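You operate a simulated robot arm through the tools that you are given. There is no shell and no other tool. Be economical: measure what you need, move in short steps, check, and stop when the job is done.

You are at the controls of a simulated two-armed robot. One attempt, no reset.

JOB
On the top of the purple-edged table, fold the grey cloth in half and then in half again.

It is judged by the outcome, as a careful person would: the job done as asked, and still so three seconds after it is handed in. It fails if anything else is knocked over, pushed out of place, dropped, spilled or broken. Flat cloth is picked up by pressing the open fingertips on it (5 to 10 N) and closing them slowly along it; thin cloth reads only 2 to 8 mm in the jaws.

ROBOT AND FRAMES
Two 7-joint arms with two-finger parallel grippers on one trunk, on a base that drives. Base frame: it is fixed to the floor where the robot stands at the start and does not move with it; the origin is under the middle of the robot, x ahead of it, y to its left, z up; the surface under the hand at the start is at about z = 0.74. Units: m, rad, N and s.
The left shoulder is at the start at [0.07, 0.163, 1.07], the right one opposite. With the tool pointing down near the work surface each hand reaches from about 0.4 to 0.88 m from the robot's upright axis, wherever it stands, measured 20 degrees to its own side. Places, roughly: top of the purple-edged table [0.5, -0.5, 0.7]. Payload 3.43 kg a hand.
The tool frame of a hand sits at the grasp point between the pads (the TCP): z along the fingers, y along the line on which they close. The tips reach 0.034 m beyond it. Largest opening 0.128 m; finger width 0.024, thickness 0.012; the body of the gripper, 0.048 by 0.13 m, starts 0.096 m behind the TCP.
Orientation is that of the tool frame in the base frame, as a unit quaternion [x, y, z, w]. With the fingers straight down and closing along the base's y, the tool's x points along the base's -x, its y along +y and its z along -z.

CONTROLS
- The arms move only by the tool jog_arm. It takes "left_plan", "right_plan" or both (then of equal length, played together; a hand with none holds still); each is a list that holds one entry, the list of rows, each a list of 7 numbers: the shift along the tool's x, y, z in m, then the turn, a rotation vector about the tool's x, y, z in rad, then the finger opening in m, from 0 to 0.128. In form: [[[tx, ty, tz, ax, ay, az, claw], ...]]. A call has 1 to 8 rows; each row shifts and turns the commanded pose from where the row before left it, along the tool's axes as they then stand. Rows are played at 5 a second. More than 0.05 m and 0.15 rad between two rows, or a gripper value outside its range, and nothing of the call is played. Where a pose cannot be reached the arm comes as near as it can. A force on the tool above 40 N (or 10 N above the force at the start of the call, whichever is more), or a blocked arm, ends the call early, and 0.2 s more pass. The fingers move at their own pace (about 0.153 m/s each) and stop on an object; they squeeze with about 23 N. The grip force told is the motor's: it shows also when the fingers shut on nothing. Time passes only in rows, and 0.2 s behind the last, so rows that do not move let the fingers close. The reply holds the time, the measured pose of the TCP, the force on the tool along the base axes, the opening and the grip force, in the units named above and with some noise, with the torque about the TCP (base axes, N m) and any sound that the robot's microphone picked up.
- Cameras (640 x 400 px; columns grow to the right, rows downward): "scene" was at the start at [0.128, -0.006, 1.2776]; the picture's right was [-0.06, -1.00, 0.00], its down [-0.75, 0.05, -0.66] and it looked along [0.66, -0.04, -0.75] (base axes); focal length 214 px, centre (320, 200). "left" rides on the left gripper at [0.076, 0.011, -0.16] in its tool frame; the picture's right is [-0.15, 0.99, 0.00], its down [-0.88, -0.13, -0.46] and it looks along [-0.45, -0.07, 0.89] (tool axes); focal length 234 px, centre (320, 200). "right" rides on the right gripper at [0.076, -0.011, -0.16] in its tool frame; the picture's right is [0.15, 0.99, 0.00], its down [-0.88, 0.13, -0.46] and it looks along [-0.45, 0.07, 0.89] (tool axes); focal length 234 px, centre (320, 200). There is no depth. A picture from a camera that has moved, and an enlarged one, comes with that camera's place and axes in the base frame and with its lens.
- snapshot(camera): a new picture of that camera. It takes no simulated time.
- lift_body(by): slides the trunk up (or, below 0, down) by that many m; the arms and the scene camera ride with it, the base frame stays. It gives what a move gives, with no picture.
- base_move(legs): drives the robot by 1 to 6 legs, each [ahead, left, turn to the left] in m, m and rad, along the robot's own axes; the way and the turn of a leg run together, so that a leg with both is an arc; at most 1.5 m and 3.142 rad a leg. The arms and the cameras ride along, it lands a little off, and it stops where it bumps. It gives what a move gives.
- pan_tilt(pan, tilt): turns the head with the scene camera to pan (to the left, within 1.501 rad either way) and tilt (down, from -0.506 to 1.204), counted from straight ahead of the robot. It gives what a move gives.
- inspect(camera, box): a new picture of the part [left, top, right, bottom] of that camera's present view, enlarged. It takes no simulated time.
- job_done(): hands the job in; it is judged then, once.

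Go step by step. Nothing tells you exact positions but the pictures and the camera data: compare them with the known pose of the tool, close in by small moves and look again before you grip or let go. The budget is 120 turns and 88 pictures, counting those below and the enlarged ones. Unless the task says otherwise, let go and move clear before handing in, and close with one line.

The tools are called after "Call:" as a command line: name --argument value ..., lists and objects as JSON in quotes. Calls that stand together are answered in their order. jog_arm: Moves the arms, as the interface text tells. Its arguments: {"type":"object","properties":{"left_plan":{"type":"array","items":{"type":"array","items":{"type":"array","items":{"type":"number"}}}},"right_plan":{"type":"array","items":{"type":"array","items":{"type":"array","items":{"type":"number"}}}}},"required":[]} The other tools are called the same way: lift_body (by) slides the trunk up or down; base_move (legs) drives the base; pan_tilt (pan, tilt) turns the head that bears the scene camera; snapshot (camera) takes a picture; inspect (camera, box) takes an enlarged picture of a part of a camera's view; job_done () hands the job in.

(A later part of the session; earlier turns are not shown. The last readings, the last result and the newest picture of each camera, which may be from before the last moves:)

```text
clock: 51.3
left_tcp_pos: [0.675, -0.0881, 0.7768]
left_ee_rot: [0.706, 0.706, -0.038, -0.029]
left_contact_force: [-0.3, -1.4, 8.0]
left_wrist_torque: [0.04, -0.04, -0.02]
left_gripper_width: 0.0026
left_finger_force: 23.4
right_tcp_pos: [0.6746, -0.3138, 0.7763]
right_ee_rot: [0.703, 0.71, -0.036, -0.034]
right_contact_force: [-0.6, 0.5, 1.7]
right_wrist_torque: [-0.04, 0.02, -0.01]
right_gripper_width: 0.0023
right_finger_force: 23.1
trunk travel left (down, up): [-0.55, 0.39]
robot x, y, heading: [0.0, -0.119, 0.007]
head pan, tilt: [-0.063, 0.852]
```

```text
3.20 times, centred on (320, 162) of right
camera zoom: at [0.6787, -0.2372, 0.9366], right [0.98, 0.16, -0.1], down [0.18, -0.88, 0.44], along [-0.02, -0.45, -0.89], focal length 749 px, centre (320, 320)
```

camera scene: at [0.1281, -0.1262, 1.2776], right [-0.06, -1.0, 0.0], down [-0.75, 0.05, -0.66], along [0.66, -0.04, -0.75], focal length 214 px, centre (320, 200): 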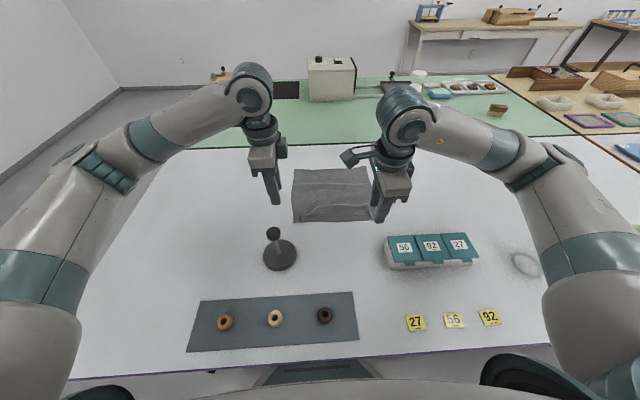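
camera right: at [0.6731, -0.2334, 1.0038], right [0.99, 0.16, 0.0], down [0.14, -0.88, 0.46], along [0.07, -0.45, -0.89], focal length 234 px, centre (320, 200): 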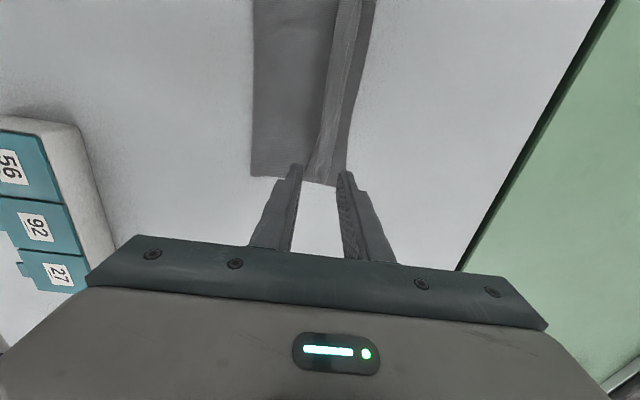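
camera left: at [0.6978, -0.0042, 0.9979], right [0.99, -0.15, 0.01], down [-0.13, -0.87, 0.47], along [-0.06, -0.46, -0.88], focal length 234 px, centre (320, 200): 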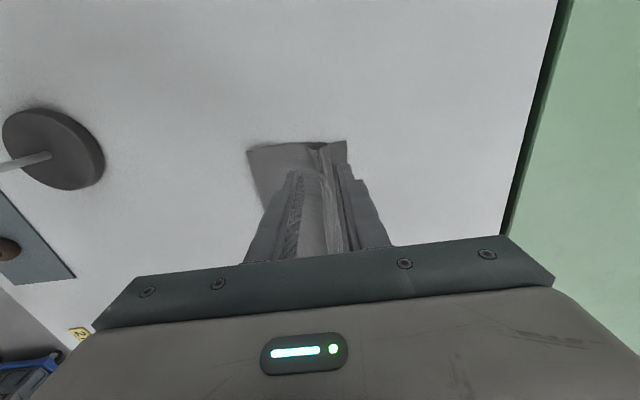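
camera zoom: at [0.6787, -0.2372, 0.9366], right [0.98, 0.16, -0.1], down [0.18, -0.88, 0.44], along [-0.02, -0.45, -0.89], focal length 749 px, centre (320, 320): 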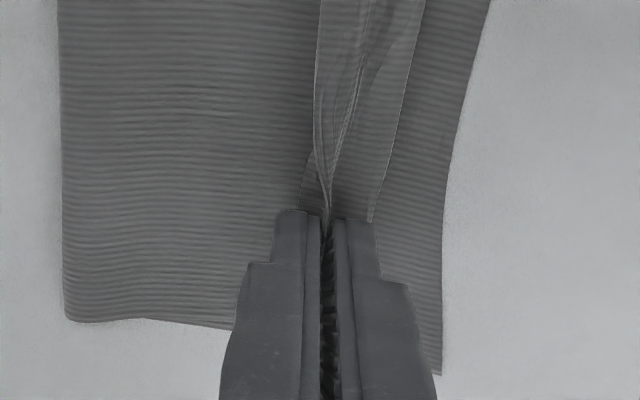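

Gripped. Lifting 3 cm to see what came along.

Call:
jog_arm --left_plan '[[[0, 0.0, -0.015, 0, 0, 0, 0], [0, 0.005, -0.015, 0, 0, 0, 0], [0, 0, 0, 0, 0, 0, 0]]]' --right_plan '[[[0, 0.0, -0.015, 0, 0, 0, 0], [0, 0.005, -0.015, 0, 0, 0, 0], [0, 0, 0, 0, 0, 0, 0]]]'

Call:
inspect --camera "left" --box '[160, 70, 480, 270]'

Call:
inspect --camera "right" --box '[160, 70, 480, 270]'

Call:
inspect --camera "scene" --box '[280, 155, 392, 225]'

```text
clock: 52.1
left_tcp_pos: [0.6837, -0.0887, 0.8048]
left_ee_rot: [0.706, 0.706, -0.039, -0.03]
left_contact_force: [0.6, -0.1, 0.0]
left_wrist_torque: [0.01, 0.04, -0.02]
left_gripper_width: 0.0023
left_finger_force: 23.0
right_tcp_pos: [0.684, -0.3149, 0.8059]
right_ee_rot: [0.703, 0.709, -0.037, -0.035]
right_contact_force: [0.2, 0.6, 0.5]
right_wrist_torque: [0.03, -0.03, 0.01]
right_gripper_width: 0.0019
right_finger_force: 22.6
trunk travel left (down, up): [-0.55, 0.39]
robot x, y, heading: [0.003, -0.1216, 0.001]
head pan, tilt: [-0.063, 0.852]
```

```text
2.00 times, centred on (320, 170) of left
camera zoom: at [0.7109, -0.011, 0.9604], right [0.98, -0.15, -0.09], down [-0.09, -0.88, 0.48], along [-0.15, -0.46, -0.87], focal length 468 px, centre (320, 260)
```

zoom: 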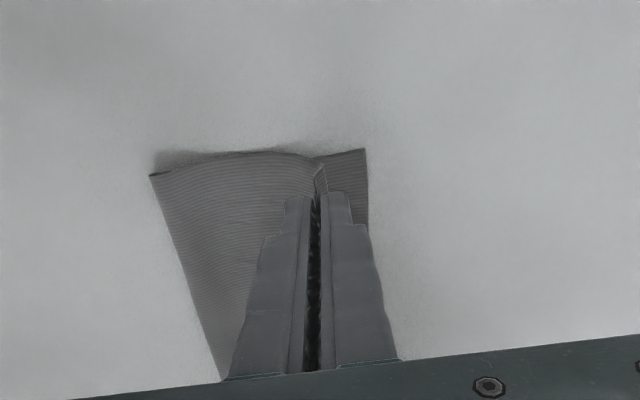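

```text
2.00 times, centred on (320, 170) of right
camera zoom: at [0.6882, -0.2376, 0.9655], right [0.98, 0.16, -0.1], down [0.18, -0.88, 0.44], along [-0.02, -0.45, -0.89], focal length 468 px, centre (320, 260)
```

zoom: 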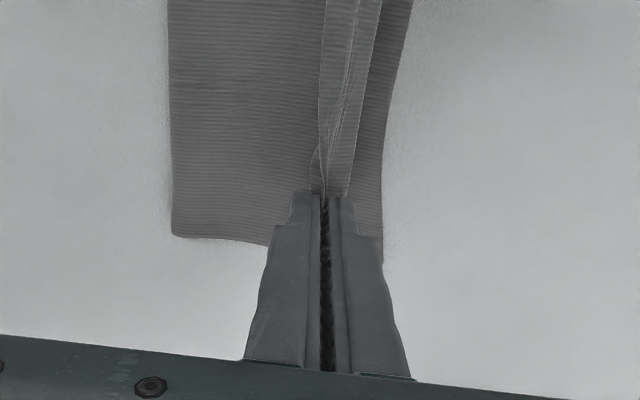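

```text
5.71 times, centred on (336, 190) of scene
camera zoom: at [0.1283, -0.1262, 1.2776], right [-0.06, -1.0, 0.0], down [-0.75, 0.05, -0.66], along [0.66, -0.04, -0.75], focal length 1226 px, centre (229, 257)
```

zoom: 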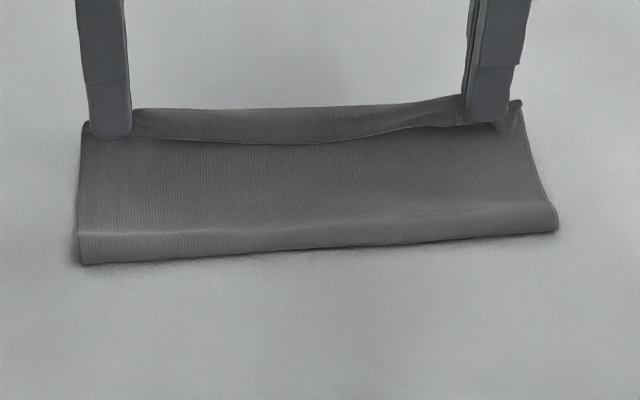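

Only the cuff came up. I'll tilt the hands forward (which turns the cuff edge over) while moving the edge toward the far edge.

Call:
jog_arm --left_plan '[[[0, 0.0095, -0.001, 0.15, 0, 0, 0], [0, 0.0092, -0.0024, 0.15, 0, 0, 0], [0, 0.0087, -0.0037, 0.15, 0, 0, 0], [0, 0.0081, -0.005, 0.15, 0, 0, 0], [0, 0, 0, 0, 0, 0, 0]]]' --right_plan '[[[0, 0.0095, -0.001, 0.15, 0, 0, 0], [0, 0.0092, -0.0024, 0.15, 0, 0, 0], [0, 0.0087, -0.0037, 0.15, 0, 0, 0], [0, 0.0081, -0.005, 0.15, 0, 0, 0], [0, 0, 0, 0, 0, 0, 0]]]'

Call:
inspect --camera "left" --box '[160, 70, 480, 270]'

Call:
inspect --camera "right" --box '[160, 70, 480, 270]'

Call:
inspect --camera "scene" --box '[280, 155, 392, 225]'

```text
clock: 53.3
left_tcp_pos: [0.6846, -0.0817, 0.7985]
left_ee_rot: [0.683, 0.679, -0.195, -0.187]
left_contact_force: [0.1, 0.7, 0.8]
left_wrist_torque: [-0.03, -0.02, 0.01]
left_gripper_width: 0.0027
left_finger_force: 23.5
left hand out of reach, approached as far as the arm can: row 3, 4
right_tcp_pos: [0.687, -0.3079, 0.8041]
right_ee_rot: [0.667, 0.674, -0.227, -0.222]
right_contact_force: [0.3, 0.6, 0.1]
right_wrist_torque: [-0.02, -0.06, -0.02]
right_gripper_width: 0.0021
right_finger_force: 22.7
right hand out of reach, approached as far as the arm can: row 4
trunk travel left (down, up): [-0.55, 0.39]
robot x, y, heading: [-0.0027, -0.1225, -0.002]
head pan, tilt: [-0.063, 0.852]
```

```text
2.00 times, centred on (320, 170) of left
camera zoom: at [0.7762, -0.0056, 0.9276], right [0.85, -0.15, -0.51], down [0.12, -0.87, 0.47], along [-0.52, -0.46, -0.72], focal length 468 px, centre (320, 260)
```

zoom: 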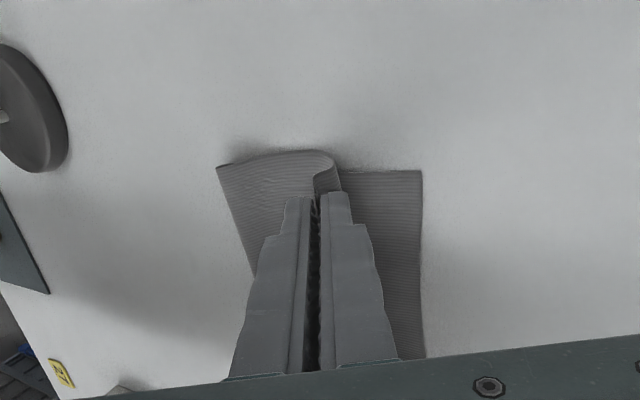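

```text
2.00 times, centred on (320, 170) of right
camera zoom: at [0.7742, -0.2293, 0.9374], right [0.79, 0.15, -0.6], down [0.39, -0.88, 0.29], along [-0.48, -0.46, -0.75], focal length 468 px, centre (320, 260)
```

zoom: 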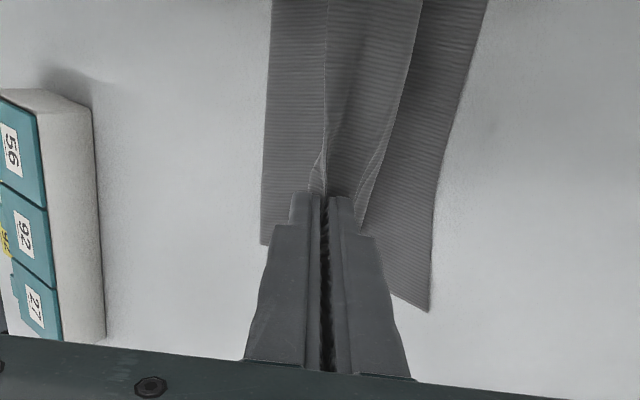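

```text
5.71 times, centred on (336, 190) of scene
camera zoom: at [0.1273, -0.1261, 1.2778], right [-0.06, -1.0, 0.0], down [-0.75, 0.05, -0.66], along [0.66, -0.04, -0.75], focal length 1226 px, centre (229, 257)
```

zoom: 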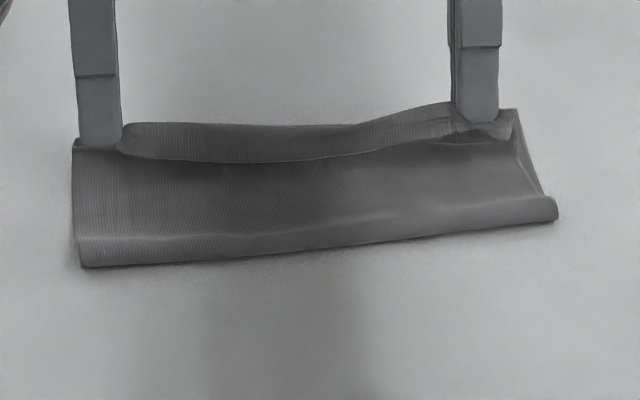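

The reach limits that tilt. I'll return the hands upright, stretch the edge sideways, and instead pull the flap taut toward the far edge so the cuff straightens out.

Call:
jog_arm --left_plan '[[[0, -0.0005, -0.0085, -0.125, 0, 0, 0], [0, 0.0006, -0.0084, -0.125, 0, 0, 0], [0, 0.0016, -0.0084, -0.125, 0, 0, 0], [0, 0.0026, -0.0081, -0.125, 0, 0, 0], [0, 0, 0, 0, 0, 0, 0]]]' --right_plan '[[[-0.003, -0.0005, -0.0085, -0.15, 0, 0, 0], [-0.003, 0.0006, -0.0084, -0.15, 0, 0, 0], [-0.003, 0.0016, -0.0084, -0.15, 0, 0, 0], [-0.003, 0.0026, -0.0081, -0.15, 0, 0, 0], [0, 0, 0, 0, 0, 0, 0]]]'

Call:
inspect --camera "scene" --box '[280, 155, 392, 225]'

Call:
inspect --camera "right" --box '[160, 70, 480, 270]'

```text
clock: 54.5
left_tcp_pos: [0.7422, -0.0917, 0.8478]
left_ee_rot: [0.701, 0.699, -0.104, -0.095]
left_contact_force: [-0.6, -0.7, -0.2]
left_wrist_torque: [-0.03, 0.01, -0.03]
left_gripper_width: 0.0024
left_finger_force: 22.6
left hand out of reach, approached as far as the arm can: row 1, 2, 3, 4
right_tcp_pos: [0.7068, -0.3173, 0.8312]
right_ee_rot: [0.703, 0.711, -0.017, -0.016]
right_contact_force: [0.9, 0.5, 0.4]
right_wrist_torque: [0.0, 0.01, -0.01]
right_gripper_width: 0.0018
right_finger_force: 23.0
trunk travel left (down, up): [-0.55, 0.39]
robot x, y, heading: [-0.0011, -0.1188, 0.001]
head pan, tilt: [-0.063, 0.852]
```

```text
5.71 times, centred on (336, 190) of scene
camera zoom: at [0.1288, -0.1257, 1.2775], right [-0.06, -1.0, 0.0], down [-0.75, 0.05, -0.66], along [0.66, -0.04, -0.75], focal length 1226 px, centre (229, 257)
```

zoom: 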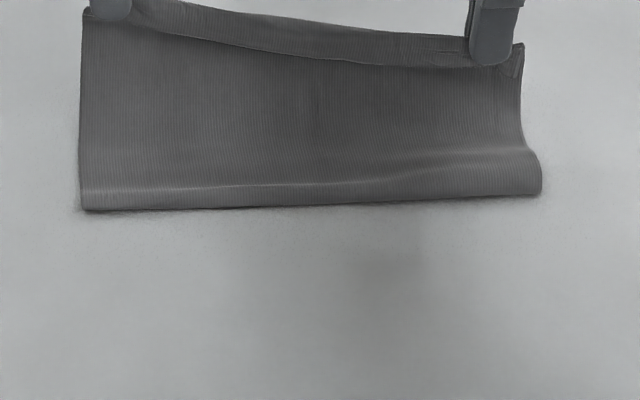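

```text
2.00 times, centred on (320, 170) of right
camera zoom: at [0.7023, -0.2402, 0.9907], right [0.99, 0.16, -0.05], down [0.16, -0.88, 0.45], along [0.03, -0.45, -0.89], focal length 468 px, centre (320, 260)
```

zoom: 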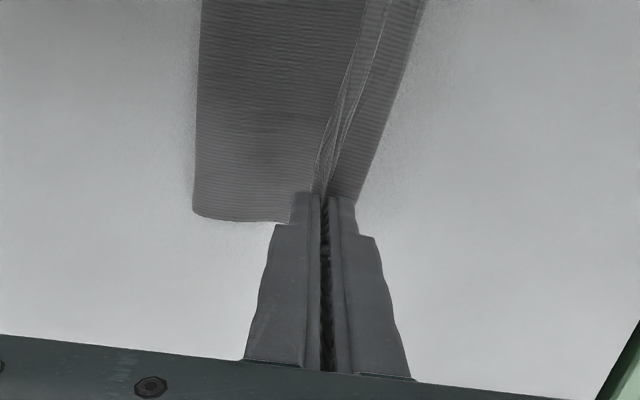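

The left lifted higher than the right. I'll level both, lower the flap near the far edge and release, then roll the cuff forward by pressing and sweeping it.

Call:
jog_arm --left_plan '[[[0, -0.005, 0.0164, -0.1, 0, 0, 0], [0, -0.007, 0.016, -0.1, 0, 0, 0], [0, 0, 0.016, 0, 0, 0, 0], [0, 0, 0.012, 0, 0, 0, 0], [0, 0, 0, 0, 0, 0, 0]]]' --right_plan '[[[0, 0.009, 0.0115, -0.035, 0, 0, 0], [0, 0.009, 0.0115, 0, 0, 0, 0], [0, 0, 0.0115, 0, 0, 0, 0], [0, 0, 0.0095, 0, 0, 0, 0], [0, 0, 0, 0, 0, 0, 0]]]'

Call:
inspect --camera "scene" --box '[280, 155, 392, 225]'

Call:
inspect --camera "right" --box '[160, 70, 480, 270]'

Call:
inspect --camera "left" --box '[160, 70, 480, 270]'

```text
clock: 55.7
left_tcp_pos: [0.7601, -0.0981, 0.8126]
left_ee_rot: [0.706, 0.702, -0.071, -0.063]
left_contact_force: [0.6, 0.0, 0.4]
left_wrist_torque: [-0.01, 0.03, -0.01]
left_gripper_width: 0.0024
left_finger_force: 23.2
left hand out of reach, approached as far as the arm can: row 1, 2, 4
right_tcp_pos: [0.7217, -0.3179, 0.7859]
right_ee_rot: [0.703, 0.711, -0.005, -0.003]
right_contact_force: [-0.2, 0.5, 0.2]
right_wrist_torque: [0.0, 0.01, -0.02]
right_gripper_width: 0.0019
right_finger_force: 23.2
trunk travel left (down, up): [-0.55, 0.39]
robot x, y, heading: [-0.0046, -0.1175, 0.004]
head pan, tilt: [-0.063, 0.852]
```

```text
5.71 times, centred on (336, 190) of scene
camera zoom: at [0.1278, -0.1262, 1.2777], right [-0.06, -1.0, 0.0], down [-0.75, 0.05, -0.66], along [0.66, -0.04, -0.75], focal length 1226 px, centre (229, 257)
```

zoom: 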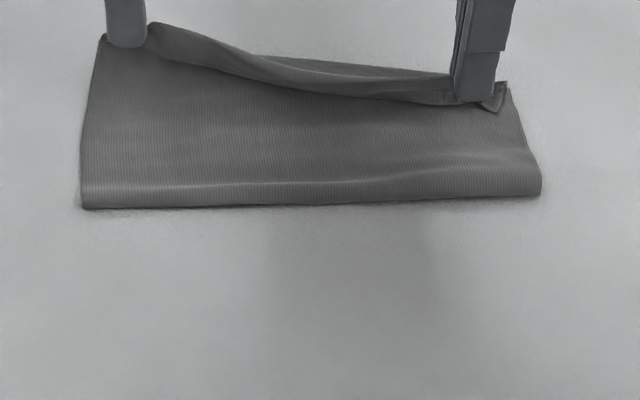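

```text
2.00 times, centred on (320, 170) of right
camera zoom: at [0.7132, -0.2409, 0.9457], right [0.99, 0.16, -0.01], down [0.15, -0.88, 0.46], along [0.06, -0.45, -0.89], focal length 468 px, centre (320, 260)
```

zoom: 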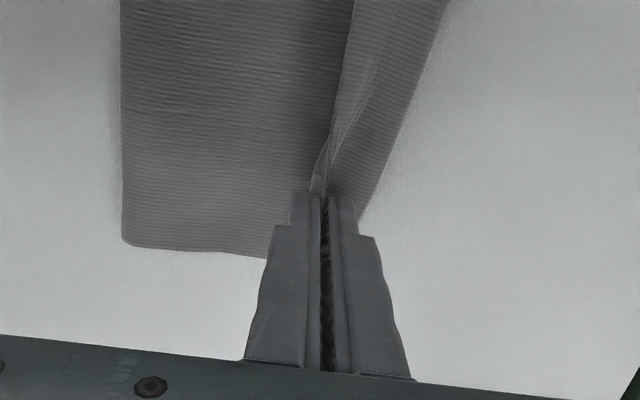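

```text
2.00 times, centred on (320, 170) of left
camera zoom: at [0.8015, -0.0219, 0.9651], right [0.97, -0.15, -0.19], down [-0.04, -0.88, 0.48], along [-0.24, -0.46, -0.86], focal length 468 px, centre (320, 260)
```

zoom: 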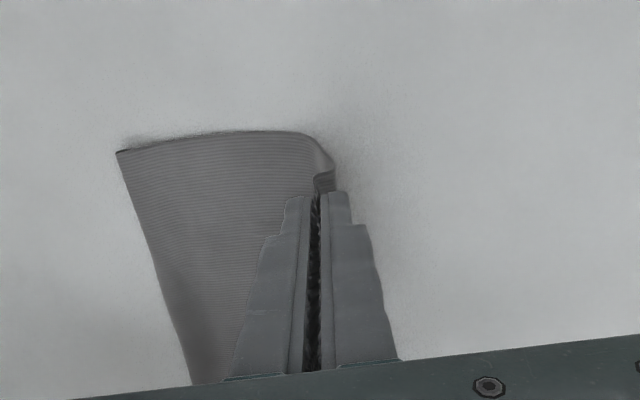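

Call:
jog_arm --left_plan '[[[0, -0.015, 0.0, -0.05, 0, 0, 0], [0, -0.015, 0.008, -0.05, 0, 0, 0], [0, -0.008, 0.01, 0, 0, 0, 0], [0, 0, 0, 0, 0, 0, 0]]]'

```text
clock: 56.7
left_tcp_pos: [0.7774, -0.1131, 0.7988]
left_ee_rot: [0.707, 0.705, -0.036, -0.03]
left_contact_force: [0.0, 0.1, 0.5]
left_wrist_torque: [0.05, -0.02, 0.03]
left_gripper_width: 0.0025
left_finger_force: 22.9
left hand out of reach, approached as far as the arm can: row 1, 2, 3
right_tcp_pos: [0.7216, -0.3189, 0.7848]
right_ee_rot: [0.703, 0.711, -0.004, -0.004]
right_contact_force: [0.4, 0.4, -0.5]
right_wrist_torque: [0.02, -0.01, -0.04]
right_gripper_width: 0.002
right_finger_force: 23.4
trunk travel left (down, up): [-0.55, 0.39]
robot x, y, heading: [0.0021, -0.1228, -0.0]
head pan, tilt: [-0.063, 0.852]
```

The left wrist seems near a joint limit with this yaw. I'll ease its yaw by 0.3 rad to recover the commanded spot.

Call:
jog_arm --left_plan '[[[0, 0, 0, 0, 0, -0.1, 0], [0, 0, 0, 0, 0, -0.1, 0], [0, 0, 0, 0, 0, -0.1, 0], [0, 0, 0, 0, 0, 0, 0]]]'

Call:
snapshot --camera "scene"

```text
clock: 57.7
left_tcp_pos: [0.7791, -0.113, 0.7987]
left_ee_rot: [0.594, 0.803, -0.031, -0.032]
left_contact_force: [0.0, -0.1, 0.5]
left_wrist_torque: [-0.02, 0.0, -0.03]
left_gripper_width: 0.0025
left_finger_force: 22.8
right_tcp_pos: [0.7231, -0.3183, 0.7849]
right_ee_rot: [0.703, 0.711, -0.005, -0.005]
right_contact_force: [-0.1, -0.1, -0.1]
right_wrist_torque: [-0.03, 0.03, 0.01]
right_gripper_width: 0.0021
right_finger_force: 23.2
trunk travel left (down, up): [-0.55, 0.39]
robot x, y, heading: [-0.0003, -0.1207, 0.004]
head pan, tilt: [-0.063, 0.852]
```

```text
20 pictures are left
camera scene: at [0.1282, -0.1262, 1.2776], right [-0.06, -1.0, 0.0], down [-0.75, 0.05, -0.66], along [0.66, -0.04, -0.75], focal length 214 px, centre (320, 200)
```

scene: 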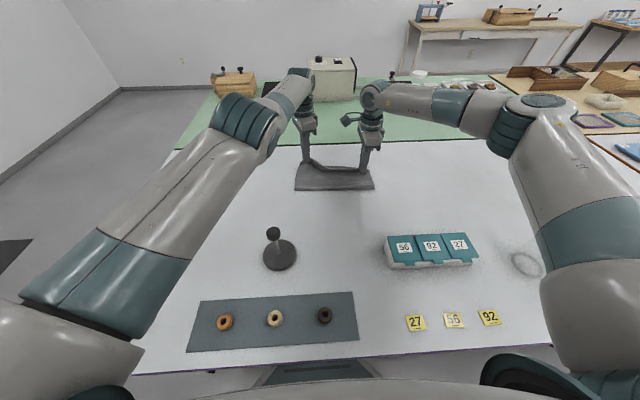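

Now it obeys again (no limit). Bringing the left hand back beside the right and level.

Call:
jog_arm --left_plan '[[[0.012, -0.016, 0, -0.03, 0, 0, 0], [0.012, -0.016, 0.0, -0.03, 0, 0, 0], [0.011, -0.0145, 0.006, -0.03, 0, 0, 0], [0, 0, 0.006, 0, 0, 0, 0], [0, 0, 0, 0, 0, 0, 0]]]'

Call:
inspect --camera "scene" --box '[280, 155, 392, 225]'

```text
clock: 58.9
left_tcp_pos: [0.7957, -0.1157, 0.7861]
left_ee_rot: [0.595, 0.804, 0.005, -0.005]
left_contact_force: [-0.1, 0.1, 0.4]
left_wrist_torque: [-0.04, 0.02, -0.01]
left_gripper_width: 0.0022
left_finger_force: 22.6
left hand out of reach, approached as far as the arm can: row 1, 2, 3
right_tcp_pos: [0.7218, -0.3179, 0.7869]
right_ee_rot: [0.703, 0.712, -0.006, -0.005]
right_contact_force: [-0.2, 0.2, 0.4]
right_wrist_torque: [0.0, 0.02, 0.02]
right_gripper_width: 0.0023
right_finger_force: 23.0
trunk travel left (down, up): [-0.55, 0.39]
robot x, y, heading: [0.0016, -0.1186, -0.001]
head pan, tilt: [-0.063, 0.852]
```

```text
5.71 times, centred on (336, 190) of scene
camera zoom: at [0.1281, -0.1263, 1.2776], right [-0.06, -1.0, 0.0], down [-0.75, 0.05, -0.66], along [0.66, -0.04, -0.75], focal length 1226 px, centre (229, 257)
```

zoom: 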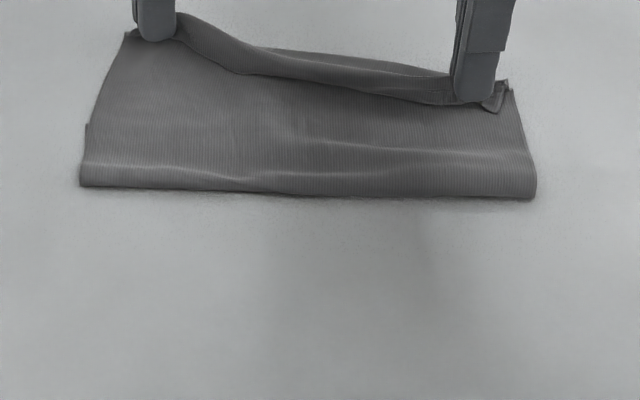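

Call:
jog_arm --left_plan '[[[0.0035, -0.0114, -0.003, 0, 0, 0, 0], [0.0035, -0.0114, 0, 0, 0, 0, 0], [0.0035, -0.0114, 0, 0, 0, 0, 0], [0.0035, -0.0114, 0, 0, 0, 0, 0], [0.0035, -0.0114, 0, 0, 0, 0, 0], [0, 0, 0, 0, 0, 0, 0]]]'

```text
clock: 60.3
left_tcp_pos: [0.788, -0.1344, 0.7867]
left_ee_rot: [0.595, 0.804, 0.006, -0.006]
left_contact_force: [-0.4, 0.4, -0.2]
left_wrist_torque: [0.02, 0.02, -0.03]
left_gripper_width: 0.0024
left_finger_force: 23.7
left hand out of reach, approached as far as the arm can: row 1, 2, 3, 4, 5
right_tcp_pos: [0.7218, -0.3178, 0.7871]
right_ee_rot: [0.703, 0.712, -0.006, -0.004]
right_contact_force: [0.8, -0.4, -0.7]
right_wrist_torque: [-0.02, 0.0, 0.01]
right_gripper_width: 0.0022
right_finger_force: 23.0
trunk travel left (down, up): [-0.55, 0.39]
robot x, y, heading: [0.002, -0.1205, 0.005]
head pan, tilt: [-0.063, 0.852]
```

The left arm is fully stretched (singular). I'll retract it straight toward its shoulder.

Call:
jog_arm --left_plan '[[[0.0096, -0.016, -0.007, 0, 0, 0, 0], [0.0096, -0.016, -0.007, 0, 0, 0, 0], [0.0096, -0.016, -0.007, 0, 0, 0, 0], [0, 0, 0, 0, 0, 0, 0]]]'

```text
clock: 61.3
left_tcp_pos: [0.7885, -0.1397, 0.8055]
left_ee_rot: [0.596, 0.803, 0.005, -0.006]
left_contact_force: [0.3, 1.2, 0.3]
left_wrist_torque: [-0.03, 0.02, -0.03]
left_gripper_width: 0.0027
left_finger_force: 23.3
left hand out of reach, approached as far as the arm can: row 1, 2, 3
right_tcp_pos: [0.7228, -0.3174, 0.7857]
right_ee_rot: [0.703, 0.712, -0.006, -0.004]
right_contact_force: [0.5, -1.0, 0.0]
right_wrist_torque: [0.02, 0.01, -0.02]
right_gripper_width: 0.0022
right_finger_force: 23.3
trunk travel left (down, up): [-0.55, 0.39]
robot x, y, heading: [-0.0015, -0.1196, -0.002]
head pan, tilt: [-0.063, 0.852]
```

I'll release both here, go up, and sort out the left arm's posture with free hands.

Call:
jog_arm --left_plan '[[[0, 0, 0.012, 0, 0, 0, 0], [0, 0, 0.012, 0, 0, 0, 0], [0, 0, 0, 0, 0, 0, 0.015], [0, 0, 0, 0, 0, 0, 0.03], [0, 0, -0.03, 0, 0, 0, 0.03], [0, 0, -0.04, 0, 0, 0, 0.03], [0, 0, -0.04, 0, 0, 0, 0.03], [0, 0, -0.03, 0, 0, 0, 0.03]]]' --right_plan '[[[0, 0, 0.003, 0, 0, 0, 0], [0, 0, 0.002, 0, 0, 0, 0], [0, 0, 0, 0, 0, 0, 0.015], [0, 0, 0, 0, 0, 0, 0.03], [0, 0, -0.03, 0, 0, 0, 0.03], [-0.03, 0, -0.04, 0, 0, 0, 0.03], [-0.03, 0, -0.04, 0, 0, 0, 0.03], [-0.03, 0, 0, 0, 0, 0, 0.03]]]'

Call:
jog_arm --left_plan '[[[0.02, -0.03, 0, 0, 0, 0, 0.03], [0.02, -0.03, 0, 0, 0, 0, 0.03], [0.02, -0.03, 0, 0, 0, 0, 0.03], [0.02, -0.03, 0, 0, 0, 0, 0.03], [0, 0, 0, 0, 0, 0, 0.03]]]'

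Call:
snapshot --camera "scene"

```text
clock: 63.1
left_tcp_pos: [0.7836, -0.1426, 0.9209]
left_ee_rot: [0.595, 0.804, 0.006, -0.006]
left_contact_force: [-0.2, -0.2, 0.2]
left_wrist_torque: [0.04, -0.03, 0.02]
left_gripper_width: 0.0301
left_finger_force: 0.0
left hand out of reach, approached as far as the arm can: row 8
right_tcp_pos: [0.7248, -0.406, 0.8918]
right_ee_rot: [0.703, 0.711, -0.004, -0.004]
right_contact_force: [-0.5, -0.7, -0.1]
right_wrist_torque: [0.02, -0.02, 0.05]
right_gripper_width: 0.0299
right_finger_force: 0.1
trunk travel left (down, up): [-0.55, 0.39]
robot x, y, heading: [0.0022, -0.1199, 0.001]
head pan, tilt: [-0.063, 0.852]
```

```text
clock: 64.3
left_tcp_pos: [0.7819, -0.1412, 0.9229]
left_ee_rot: [0.595, 0.804, 0.005, -0.006]
left_contact_force: [-0.9, 0.0, 0.0]
left_wrist_torque: [0.03, 0.0, -0.02]
left_gripper_width: 0.0299
left_finger_force: 0.0
left hand out of reach, approached as far as the arm can: row 1, 2, 3, 4
right_tcp_pos: [0.7254, -0.4053, 0.8909]
right_ee_rot: [0.703, 0.711, -0.005, -0.004]
right_contact_force: [0.2, -0.1, -0.1]
right_wrist_torque: [-0.03, -0.02, 0.01]
right_gripper_width: 0.0297
right_finger_force: 0.0
trunk travel left (down, up): [-0.55, 0.39]
robot x, y, heading: [0.0029, -0.119, -0.003]
head pan, tilt: [-0.063, 0.852]
```

```text
18 pictures are left
camera scene: at [0.1281, -0.1263, 1.2776], right [-0.06, -1.0, 0.0], down [-0.75, 0.05, -0.66], along [0.66, -0.04, -0.75], focal length 214 px, centre (320, 200)
```

scene: 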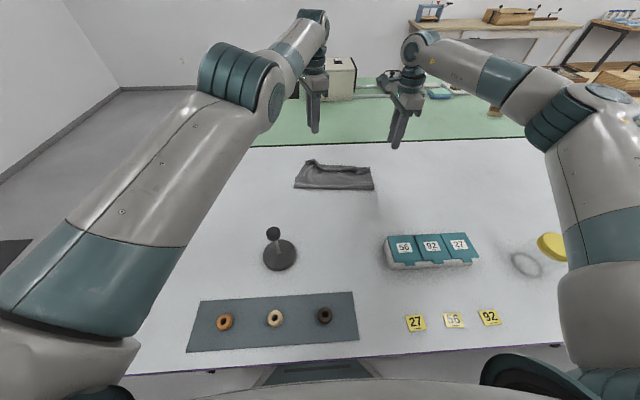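

Call:
jog_arm --left_plan '[[[0.0287, 0.0088, 0, 0, 0, 0, 0.03], [0.0287, 0.0088, 0, 0, 0, 0, 0.03], [0.0287, 0.0088, 0, 0, 0, 0, 0.03], [0.0035, -0.0114, 0, 0, 0, 0, 0.03], [0.0035, -0.0114, 0, 0, 0, 0, 0.03], [0.0035, -0.0114, 0, 0, 0, 0, 0.03]]]'

```text
clock: 65.7
left_tcp_pos: [0.805, -0.064, 0.9312]
left_ee_rot: [0.595, 0.804, 0.005, -0.007]
left_contact_force: [0.6, -0.4, 0.0]
left_wrist_torque: [0.0, 0.02, 0.01]
left_gripper_width: 0.03
left_finger_force: 0.1
left hand out of reach, approached as far as the arm can: row 1, 2, 3, 4, 5, 6
right_tcp_pos: [0.7263, -0.4053, 0.8927]
right_ee_rot: [0.702, 0.712, -0.005, -0.005]
right_contact_force: [1.2, 0.1, -0.1]
right_wrist_torque: [0.05, 0.0, -0.02]
right_gripper_width: 0.03
right_finger_force: 0.1
trunk travel left (down, up): [-0.55, 0.39]
robot x, y, heading: [0.0004, -0.1212, 0.007]
head pan, tilt: [-0.063, 0.852]
```

I'll turn the left hand's yaw back to its original heading, where it recovered before, then retract.

Call:
jog_arm --left_plan '[[[0, 0, 0.01, 0, 0, -0.145, 0.03], [0, 0, 0.01, 0, 0, -0.145, 0.03], [0, 0, 0.01, 0, 0, -0.145, 0.03], [0, 0, 0, 0, 0, -0.145, 0.03], [0, 0, 0, 0, 0, -0.145, 0.03], [0, 0, 0, 0, 0, -0.145, 0.03], [0, 0, 0, 0, 0, -0.145, 0.03], [0, 0, 0, 0, 0, -0.145, 0.03]]]'

Call:
jog_arm --left_plan '[[[0, 0, 0, 0, 0, -0.13, 0.03], [0.012, 0, 0, 0, 0, 0, 0.03], [0.012, 0, 0, 0, 0, 0, 0.03], [0.012, 0, 0, 0, 0, 0, 0.03], [0.012, 0, 0, 0, 0, 0, 0.03], [0, 0, 0, 0, 0, 0, 0.03]]]'

```text
clock: 67.5
left_tcp_pos: [0.8089, -0.0642, 0.9018]
left_ee_rot: [0.056, 0.998, 0.008, -0.002]
left_contact_force: [0.3, -0.1, -0.2]
left_wrist_torque: [0.02, 0.0, -0.02]
left_gripper_width: 0.0297
left_finger_force: 0.0
left hand out of reach, approached as far as the arm can: row 3
right_tcp_pos: [0.7258, -0.4053, 0.8916]
right_ee_rot: [0.703, 0.711, -0.005, -0.005]
right_contact_force: [0.5, 0.2, 0.5]
right_wrist_torque: [0.02, 0.0, 0.01]
right_gripper_width: 0.03
right_finger_force: 0.1
trunk travel left (down, up): [-0.55, 0.39]
robot x, y, heading: [-0.0043, -0.1219, 0.002]
head pan, tilt: [-0.063, 0.852]
```

```text
clock: 68.9
left_tcp_pos: [0.8088, -0.0634, 0.9021]
left_ee_rot: [-0.008, 1.0, 0.008, -0.001]
left_contact_force: [-0.7, -0.1, -0.6]
left_wrist_torque: [-0.01, 0.01, 0.04]
left_gripper_width: 0.0302
left_finger_force: 0.0
left hand out of reach, approached as far as the arm can: row 2, 3, 4, 5
right_tcp_pos: [0.7256, -0.405, 0.8915]
right_ee_rot: [0.703, 0.711, -0.006, -0.005]
right_contact_force: [-0.4, 0.7, -0.3]
right_wrist_torque: [0.0, -0.01, 0.02]
right_gripper_width: 0.0298
right_finger_force: 0.0
trunk travel left (down, up): [-0.55, 0.39]
robot x, y, heading: [0.0015, -0.1212, 0.0]
head pan, tilt: [-0.063, 0.852]
```

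Call:
jog_arm --left_plan '[[[0.01, -0.035, 0, 0, 0, 0, 0.03], [0.012, -0.035, 0, 0, 0, 0, 0.03], [0.015, -0.035, 0, 0, 0, 0, 0.03], [0.02, -0.03, 0, 0, 0, 0, 0.03], [0.03, 0, 0, 0, 0, 0, 0.03], [0.03, 0, 0, 0, 0, 0, 0.03]]]'

```text
clock: 70.5
left_tcp_pos: [0.7466, -0.2296, 0.91]
left_ee_rot: [0.001, 0.997, -0.068, -0.035]
left_contact_force: [-0.1, 0.8, 0.2]
left_wrist_torque: [0.0, 0.02, 0.0]
left_gripper_width: 0.03
left_finger_force: 0.0
left hand out of reach, approached as far as the arm can: row 4, 5, 6
right_tcp_pos: [0.7263, -0.4055, 0.8913]
right_ee_rot: [0.702, 0.712, -0.005, -0.004]
right_contact_force: [-0.4, 1.0, 0.3]
right_wrist_torque: [-0.01, 0.01, -0.03]
right_gripper_width: 0.0303
right_finger_force: 0.1
trunk travel left (down, up): [-0.55, 0.39]
robot x, y, heading: [0.0017, -0.1222, 0.012]
head pan, tilt: [-0.063, 0.852]
stopped in row 6 (left hand): the arm was blocked; the commanded pose is now the measured one
```

Call:
jog_arm --left_plan '[[[0.01, 0.02, 0, 0, 0, 0, 0.03], [0.015, 0.02, 0, 0, 0, 0, 0.03], [0.02, 0.02, 0, 0, 0, 0, 0.03], [0.02, 0.02, 0, 0, 0, 0, 0.03]]]'

Call:
snapshot --camera "scene"

```text
clock: 71.5
left_tcp_pos: [0.7634, -0.1905, 0.9124]
left_ee_rot: [0.002, 0.997, -0.068, -0.036]
left_contact_force: [0.1, 0.2, -0.4]
left_wrist_torque: [-0.01, 0.01, 0.02]
left_gripper_width: 0.0301
left_finger_force: 0.1
left hand out of reach, approached as far as the arm can: row 1, 2, 3, 4
right_tcp_pos: [0.7269, -0.4055, 0.8926]
right_ee_rot: [0.703, 0.711, -0.005, -0.004]
right_contact_force: [0.2, -0.5, -0.4]
right_wrist_torque: [0.02, 0.01, 0.01]
right_gripper_width: 0.0304
right_finger_force: 0.0
trunk travel left (down, up): [-0.55, 0.39]
robot x, y, heading: [0.001, -0.1189, -0.001]
head pan, tilt: [-0.063, 0.852]
```

```text
17 pictures are left
camera scene: at [0.1283, -0.1261, 1.2776], right [-0.06, -1.0, 0.0], down [-0.75, 0.05, -0.66], along [0.66, -0.04, -0.75], focal length 214 px, centre (320, 200)
```

scene: 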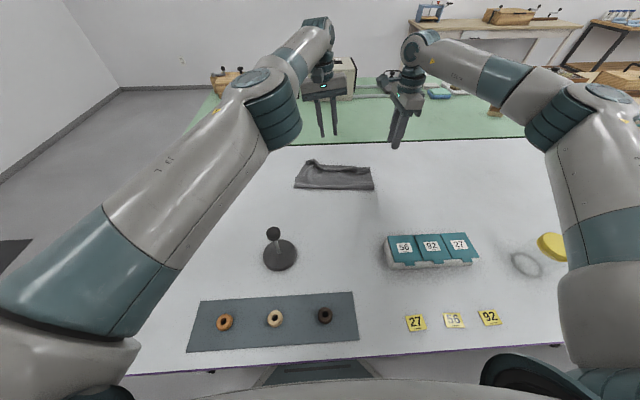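

The left arm is locked straight. A force freed it last time, so I'll move it over bare table left of the cloth and press the fingertips lightly down.

Call:
jog_arm --left_plan '[[[0, 0.04, 0, 0, 0, 0, 0.03], [0, 0.04, 0, 0, 0, 0, 0.03], [0, 0.04, 0, 0, 0, 0, 0.03], [0, 0.03, 0, 0, 0, 0, 0.03], [0.01, 0, 0.03, 0, 0, 0, 0.03], [0.01, 0, 0.03, 0, 0, 0, 0.03], [0.01, 0, 0.03, 0, 0, 0, 0.03]]]'

```text
clock: 73.1
left_tcp_pos: [0.8016, -0.0728, 0.8088]
left_ee_rot: [0.002, 0.997, -0.067, -0.036]
left_contact_force: [0.6, -0.2, 0.2]
left_wrist_torque: [-0.01, -0.03, -0.01]
left_gripper_width: 0.0301
left_finger_force: 0.1
left hand out of reach, approached as far as the arm can: row 1, 2, 3, 4, 5, 6, 7
right_tcp_pos: [0.7263, -0.4041, 0.8923]
right_ee_rot: [0.702, 0.712, -0.005, -0.005]
right_contact_force: [0.3, -0.9, 0.0]
right_wrist_torque: [0.0, 0.0, -0.02]
right_gripper_width: 0.0299
right_finger_force: 0.0
trunk travel left (down, up): [-0.55, 0.39]
robot x, y, heading: [0.0011, -0.1237, 0.0]
head pan, tilt: [-0.063, 0.852]
```

Call:
jog_arm --left_plan '[[[0, 0.02, -0.015, 0, 0, 0, 0.03], [0, 0.04, 0, 0, 0, 0, 0.03], [0, 0.04, 0, 0, 0, 0, 0.03], [0.01, 0, 0.02, 0, 0, 0, 0.03], [0.01, 0, 0.02, 0, 0, 0, 0.03], [0.01, 0, 0.02, 0, 0, 0, 0.03], [0.01, 0, 0.02, 0, 0, 0, 0.03]]]'

```text
clock: 74.4
left_tcp_pos: [0.8138, 0.0217, 0.7774]
left_ee_rot: [0.002, 0.997, -0.065, -0.03]
left_contact_force: [-24.3, 1.8, 24.8]
left_wrist_torque: [0.51, 0.75, 0.53]
left_gripper_width: 0.0285
left_finger_force: 0.1
left hand out of reach, approached as far as the arm can: row 1, 2, 3, 4, 5, 6
right_tcp_pos: [0.722, -0.4037, 0.8933]
right_ee_rot: [0.703, 0.711, -0.004, -0.003]
right_contact_force: [0.3, -0.9, -0.7]
right_wrist_torque: [-0.02, 0.08, 0.01]
right_gripper_width: 0.0302
right_finger_force: 0.1
trunk travel left (down, up): [-0.55, 0.39]
robot x, y, heading: [0.0004, -0.1227, 0.005]
head pan, tilt: [-0.063, 0.852]
stopped in row 6 (left hand): the force on the tool passed its limit at 48 N (the readings are from after the stop); the commanded pose is now the measured one
```

Contact made; now retract upward and back.

Call:
jog_arm --left_plan '[[[0.012, 0, -0.005, 0, 0, 0, 0.03], [0.012, 0, -0.005, 0, 0, 0, 0.03], [0.012, 0, -0.01, 0, 0, 0, 0.03], [0.012, 0, -0.01, 0, 0, 0, 0.03], [0.02, 0, -0.01, 0, 0, 0, 0.03], [0.02, 0, 0, 0, 0, 0, 0.03]]]'

```text
clock: 75.8
left_tcp_pos: [0.8195, 0.0207, 0.8079]
left_ee_rot: [0.002, 0.997, -0.067, -0.031]
left_contact_force: [0.3, -0.3, -0.8]
left_wrist_torque: [-0.02, 0.03, -0.01]
left_gripper_width: 0.0302
left_finger_force: 0.0
left hand out of reach, approached as far as the arm can: row 1, 2, 3, 4, 5, 6
right_tcp_pos: [0.7258, -0.4044, 0.8923]
right_ee_rot: [0.703, 0.711, -0.006, -0.004]
right_contact_force: [-0.9, -0.4, 0.0]
right_wrist_torque: [-0.03, -0.03, -0.01]
right_gripper_width: 0.0299
right_finger_force: 0.1
trunk travel left (down, up): [-0.55, 0.39]
robot x, y, heading: [-0.0016, -0.1221, 0.005]
head pan, tilt: [-0.063, 0.852]
```

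The left arm stays locked; I'll park it up and out to the left and finish with the right hand. Looking at the cloth.

Call:
jog_arm --left_plan '[[[0, 0.04, -0.03, 0, 0, 0, 0.03], [0, 0.04, -0.03, 0, 0, 0, 0.03], [0, 0.04, -0.03, 0, 0, 0, 0.03], [0, 0.04, -0.03, 0, 0, 0, 0.03]]]'

Call:
inspect --camera "scene" --box '[272, 145, 400, 225]'

```text
clock: 76.8
left_tcp_pos: [0.8118, 0.1989, 0.9071]
left_ee_rot: [0.001, 0.997, -0.068, -0.03]
left_contact_force: [0.3, 0.1, -0.3]
left_wrist_torque: [-0.02, -0.01, -0.01]
left_gripper_width: 0.0298
left_finger_force: 0.1
left hand out of reach, approached as far as the arm can: row 4
right_tcp_pos: [0.726, -0.4033, 0.8921]
right_ee_rot: [0.703, 0.711, -0.006, -0.004]
right_contact_force: [0.0, 1.2, 0.8]
right_wrist_torque: [-0.03, -0.02, 0.0]
right_gripper_width: 0.0298
right_finger_force: 0.1
trunk travel left (down, up): [-0.55, 0.39]
robot x, y, heading: [0.0001, -0.1213, 0.001]
head pan, tilt: [-0.063, 0.852]
```

```text
5.00 times, centred on (336, 185) of scene
camera zoom: at [0.1284, -0.1241, 1.2776], right [-0.06, -1.0, 0.0], down [-0.75, 0.04, -0.66], along [0.66, -0.04, -0.75], focal length 1072 px, centre (240, 275)
```

zoom: 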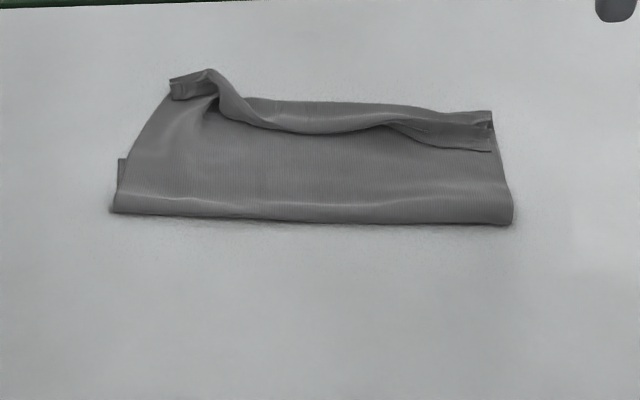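

Call:
jog_arm --left_plan '[[[0.02, -0.01, 0, 0, 0, 0, 0.03], [0.02, -0.01, 0, 0, 0, 0, 0.03], [0.02, 0, 0, 0, 0, 0, 0.03], [0.02, 0, 0, 0, 0, 0, 0.03], [0.02, 0, 0, 0, 0, 0, 0.03]]]'

```text
clock: 78.0
left_tcp_pos: [0.7091, 0.1768, 0.9155]
left_ee_rot: [0.002, 0.997, -0.066, -0.03]
left_contact_force: [-0.1, -0.5, 0.6]
left_wrist_torque: [-0.02, 0.0, -0.02]
left_gripper_width: 0.0298
left_finger_force: 0.0
left hand out of reach, approached as far as the arm can: row 1
right_tcp_pos: [0.7248, -0.404, 0.8926]
right_ee_rot: [0.703, 0.711, -0.004, -0.005]
right_contact_force: [-0.2, -0.3, 0.9]
right_wrist_torque: [-0.01, -0.03, -0.02]
right_gripper_width: 0.0299
right_finger_force: 0.1
trunk travel left (down, up): [-0.55, 0.39]
robot x, y, heading: [-0.0027, -0.1191, 0.0]
head pan, tilt: [-0.063, 0.852]
```

The left arm is free again. The flap is skewed, so I'll restart this fold: first drag the whole cloth about 12 cm toward me by pressing with both hands, where both arms have comfortable reach.

Call:
jog_arm --left_plan '[[[0, -0.048, 0, -0.134, 0, 0, 0.03], [0, -0.048, 0, 0, -0.06, 0, 0.03], [0, -0.048, 0, 0, 0, 0, 0.03], [0, -0.048, 0, 0, 0, 0, 0.03], [0, -0.048, 0.01, 0, 0, 0, 0.03], [0.003, -0.04, 0.025, 0, 0, 0, 0.03], [0, 0, 0.04, 0, 0, 0, 0.03], [0, 0, 0.035, 0, 0, 0, 0.03]]]' --right_plan '[[[0, -0.015, 0, 0, 0, 0, 0.03], [0.03, -0.015, 0, 0, 0, 0, 0.03], [0.03, 0, 0, 0, 0, 0, 0.03], [0.03, 0, 0, 0, 0, 0, 0.03], [0.024, 0, 0.01, 0, 0, 0, 0.03], [0, 0, 0.015, 0, 0, 0, 0.03], [0, 0, 0.03, 0, 0, 0, 0.03], [0, 0, 0.035, 0, 0, 0, 0.03]]]'

```text
clock: 79.8
left_tcp_pos: [0.7093, -0.1041, 0.8108]
left_ee_rot: [0.004, 1.0, 0.001, 0.001]
left_contact_force: [0.4, 0.4, -0.2]
left_wrist_torque: [0.03, -0.01, -0.03]
left_gripper_width: 0.0299
left_finger_force: 0.0
right_tcp_pos: [0.6935, -0.2909, 0.8008]
right_ee_rot: [0.702, 0.712, -0.004, -0.006]
right_contact_force: [-0.5, -0.4, 0.3]
right_wrist_torque: [0.03, 0.03, 0.02]
right_gripper_width: 0.0299
right_finger_force: 0.1
trunk travel left (down, up): [-0.55, 0.39]
robot x, y, heading: [0.0013, -0.1173, -0.004]
head pan, tilt: [-0.063, 0.852]
```

Call:
jog_arm --left_plan '[[[0, 0, 0.015, 0, 0, 0, 0.03], [0, 0, 0.008, 0, 0, 0, 0.03], [0, 0, 0.006, 0, 0, 0, 0.03], [0, 0, 0.003, 0, 0, 0, 0.03], [0, 0, 0, 0, 0, 0, 0.03]]]' --right_plan '[[[0, 0, 0.01, 0, 0, 0, 0.03], [0, 0, 0.006, 0, 0, 0, 0.03], [0, 0, 0.004, 0, 0, 0, 0.03], [0, 0, 0.002, 0, 0, 0, 0.03], [0, 0, 0, 0, 0, 0, 0.03]]]'

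```text
clock: 81.0
left_tcp_pos: [0.7069, -0.1019, 0.7789]
left_ee_rot: [0.003, 1.0, 0.001, 0.001]
left_contact_force: [0.3, 0.6, -0.1]
left_wrist_torque: [-0.01, -0.03, -0.01]
left_gripper_width: 0.0298
left_finger_force: 0.1
right_tcp_pos: [0.6923, -0.2909, 0.7797]
right_ee_rot: [0.703, 0.711, -0.006, -0.005]
right_contact_force: [0.1, -0.1, 0.0]
right_wrist_torque: [-0.01, 0.0, 0.02]
right_gripper_width: 0.0302
right_finger_force: 0.2
trunk travel left (down, up): [-0.55, 0.39]
robot x, y, heading: [-0.0017, -0.1204, -0.0]
head pan, tilt: [-0.063, 0.852]
```

Call:
jog_arm --left_plan '[[[0, 0, 0.002, 0, 0, 0, 0.03], [0, 0, 0.0012, 0, 0, 0, 0.03], [0, 0, 0, 0, 0, 0, 0.03]]]' --right_plan '[[[0, 0, 0.002, 0, 0, 0, 0.03], [0, 0, 0.0012, 0, 0, 0, 0.03], [0, 0, 0, 0, 0, 0, 0.03]]]'

```text
clock: 81.8
left_tcp_pos: [0.7069, -0.1024, 0.7752]
left_ee_rot: [0.004, 1.0, 0.001, 0.002]
left_contact_force: [1.6, 0.0, 5.7]
left_wrist_torque: [0.09, -0.02, 0.02]
left_gripper_width: 0.0302
left_finger_force: 0.1
right_tcp_pos: [0.693, -0.2911, 0.7781]
right_ee_rot: [0.703, 0.711, -0.006, -0.004]
right_contact_force: [-0.5, -0.1, 0.2]
right_wrist_torque: [0.0, 0.0, -0.03]
right_gripper_width: 0.0298
right_finger_force: 0.1
trunk travel left (down, up): [-0.55, 0.39]
robot x, y, heading: [0.0017, -0.1229, -0.003]
head pan, tilt: [-0.063, 0.852]
```

Call:
jog_arm --left_plan '[[[0, 0, 0.0006, 0, 0, 0, 0.03], [0.018, 0, 0, 0, 0, 0, 0.03], [0.018, 0, 0, 0, 0, 0, 0.03], [0.018, 0, 0, 0, 0, 0, 0.03], [0.018, 0, 0, 0, 0, 0, 0.03], [0.018, 0, 0, 0, 0, 0, 0.03], [0.018, 0, 0, 0, 0, 0, 0.03]]]' --right_plan '[[[0, 0, 0.0024, 0, 0, 0, 0.03], [0, -0.018, 0, 0, 0, 0, 0.03], [0, -0.018, 0, 0, 0, 0, 0.03], [0, -0.018, 0, 0, 0, 0, 0.03], [0, -0.018, 0, 0, 0, 0, 0.03], [0, -0.018, 0, 0, 0, 0, 0.03], [0, -0.018, 0, 0, 0, 0, 0.03]]]'

Call:
inspect --camera "scene" --box '[256, 130, 416, 230]'

```text
clock: 83.4
left_tcp_pos: [0.5972, -0.101, 0.7759]
left_ee_rot: [0.004, 1.0, 0.002, 0.001]
left_contact_force: [2.0, 1.2, 18.3]
left_wrist_torque: [0.23, -0.03, -0.03]
left_gripper_width: 0.0298
left_finger_force: 0.1
right_tcp_pos: [0.5821, -0.293, 0.776]
right_ee_rot: [0.703, 0.712, -0.004, -0.003]
right_contact_force: [0.4, -0.3, 1.9]
right_wrist_torque: [-0.02, -0.01, 0.02]
right_gripper_width: 0.0304
right_finger_force: 0.2
trunk travel left (down, up): [-0.55, 0.39]
robot x, y, heading: [-0.0013, -0.122, 0.001]
head pan, tilt: [-0.063, 0.852]
```

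```text
4.00 times, centred on (336, 180) of scene
camera zoom: at [0.1264, -0.1262, 1.2779], right [-0.06, -1.0, 0.0], down [-0.75, 0.05, -0.66], along [0.66, -0.04, -0.75], focal length 858 px, centre (256, 280)
```

zoom: 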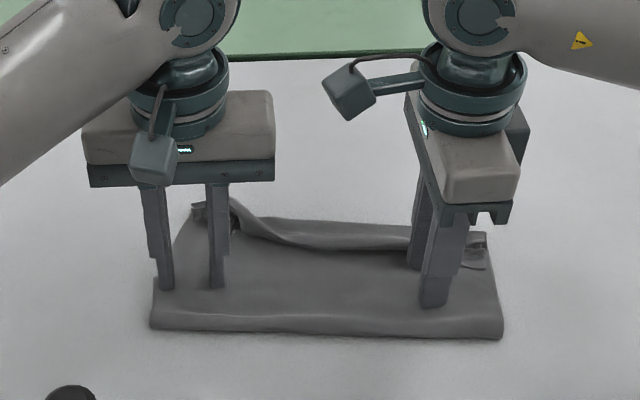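

The drag worked: front fold is now at x≈0.55. Next grip the flap's edge: left on the crumpled corner (0.68, −0.12), right on the cuff (0.62, −0.32).

Call:
jog_arm --left_plan '[[[0, 0, -0.04, 0, 0, 0, 0.06], [0, 0, -0.03, 0, 0, 0, 0.06], [-0.045, -0.01, 0, 0, 0, 0, 0.06], [-0.041, -0.009, 0, 0, 0, 0, 0.06], [0, 0, 0.03, 0, 0, 0, 0.06], [0, 0, 0.035, 0, 0, 0, 0.06], [0, 0, 0.003, 0, 0, 0, 0.06]]]' --right_plan '[[[0, 0, -0.04, 0, 0, 0, 0.036], [0, 0, -0.01, 0, 0, 0, 0.036], [-0.012, 0.022, 0, 0, 0, 0, 0.036], [-0.012, 0.022, 0, 0, 0, 0, 0.036], [0, 0, 0.02, 0, 0, 0, 0.036], [0, 0, 0.023, 0, 0, 0, 0.036], [0, 0, 0.003, 0, 0, 0, 0.036]]]'

Call:
snapshot --camera "left"

Call:
snapshot --camera "right"

```text
clock: 85.0
left_tcp_pos: [0.685, -0.1211, 0.7757]
left_ee_rot: [0.004, 1.0, 0.001, 0.001]
left_contact_force: [-0.3, -1.1, 0.7]
left_wrist_torque: [0.03, 0.0, -0.01]
left_gripper_width: 0.0601
left_finger_force: 0.0
right_tcp_pos: [0.6298, -0.314, 0.7803]
right_ee_rot: [0.703, 0.711, -0.005, -0.004]
right_contact_force: [-0.3, 0.9, 0.0]
right_wrist_torque: [-0.01, 0.03, 0.02]
right_gripper_width: 0.0361
right_finger_force: 0.0
trunk travel left (down, up): [-0.55, 0.39]
robot x, y, heading: [-0.0017, -0.1186, 0.002]
head pan, tilt: [-0.063, 0.852]
```

```text
14 pictures are left
camera left: at [0.6087, -0.1097, 0.9341], right [0.15, 0.99, 0.0], down [0.88, -0.14, 0.46], along [0.45, -0.07, -0.89], focal length 234 px, centre (320, 200)
```

left: 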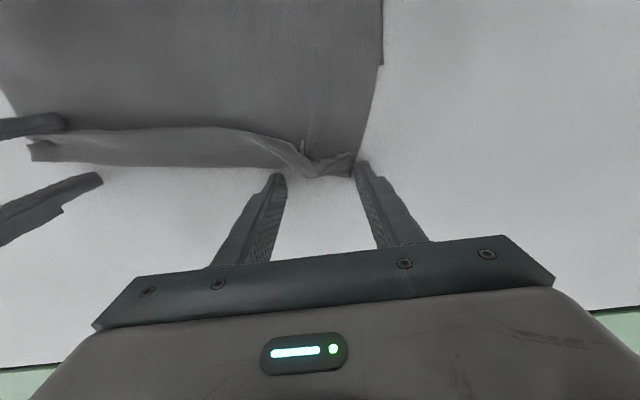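

```text
13 pictures are left
camera right: at [0.6202, -0.2379, 0.9396], right [0.99, 0.16, -0.01], down [0.15, -0.88, 0.46], along [0.06, -0.45, -0.89], focal length 234 px, centre (320, 200)
```

right: 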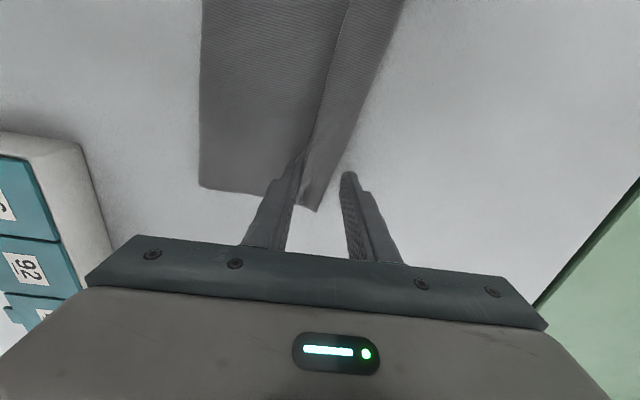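

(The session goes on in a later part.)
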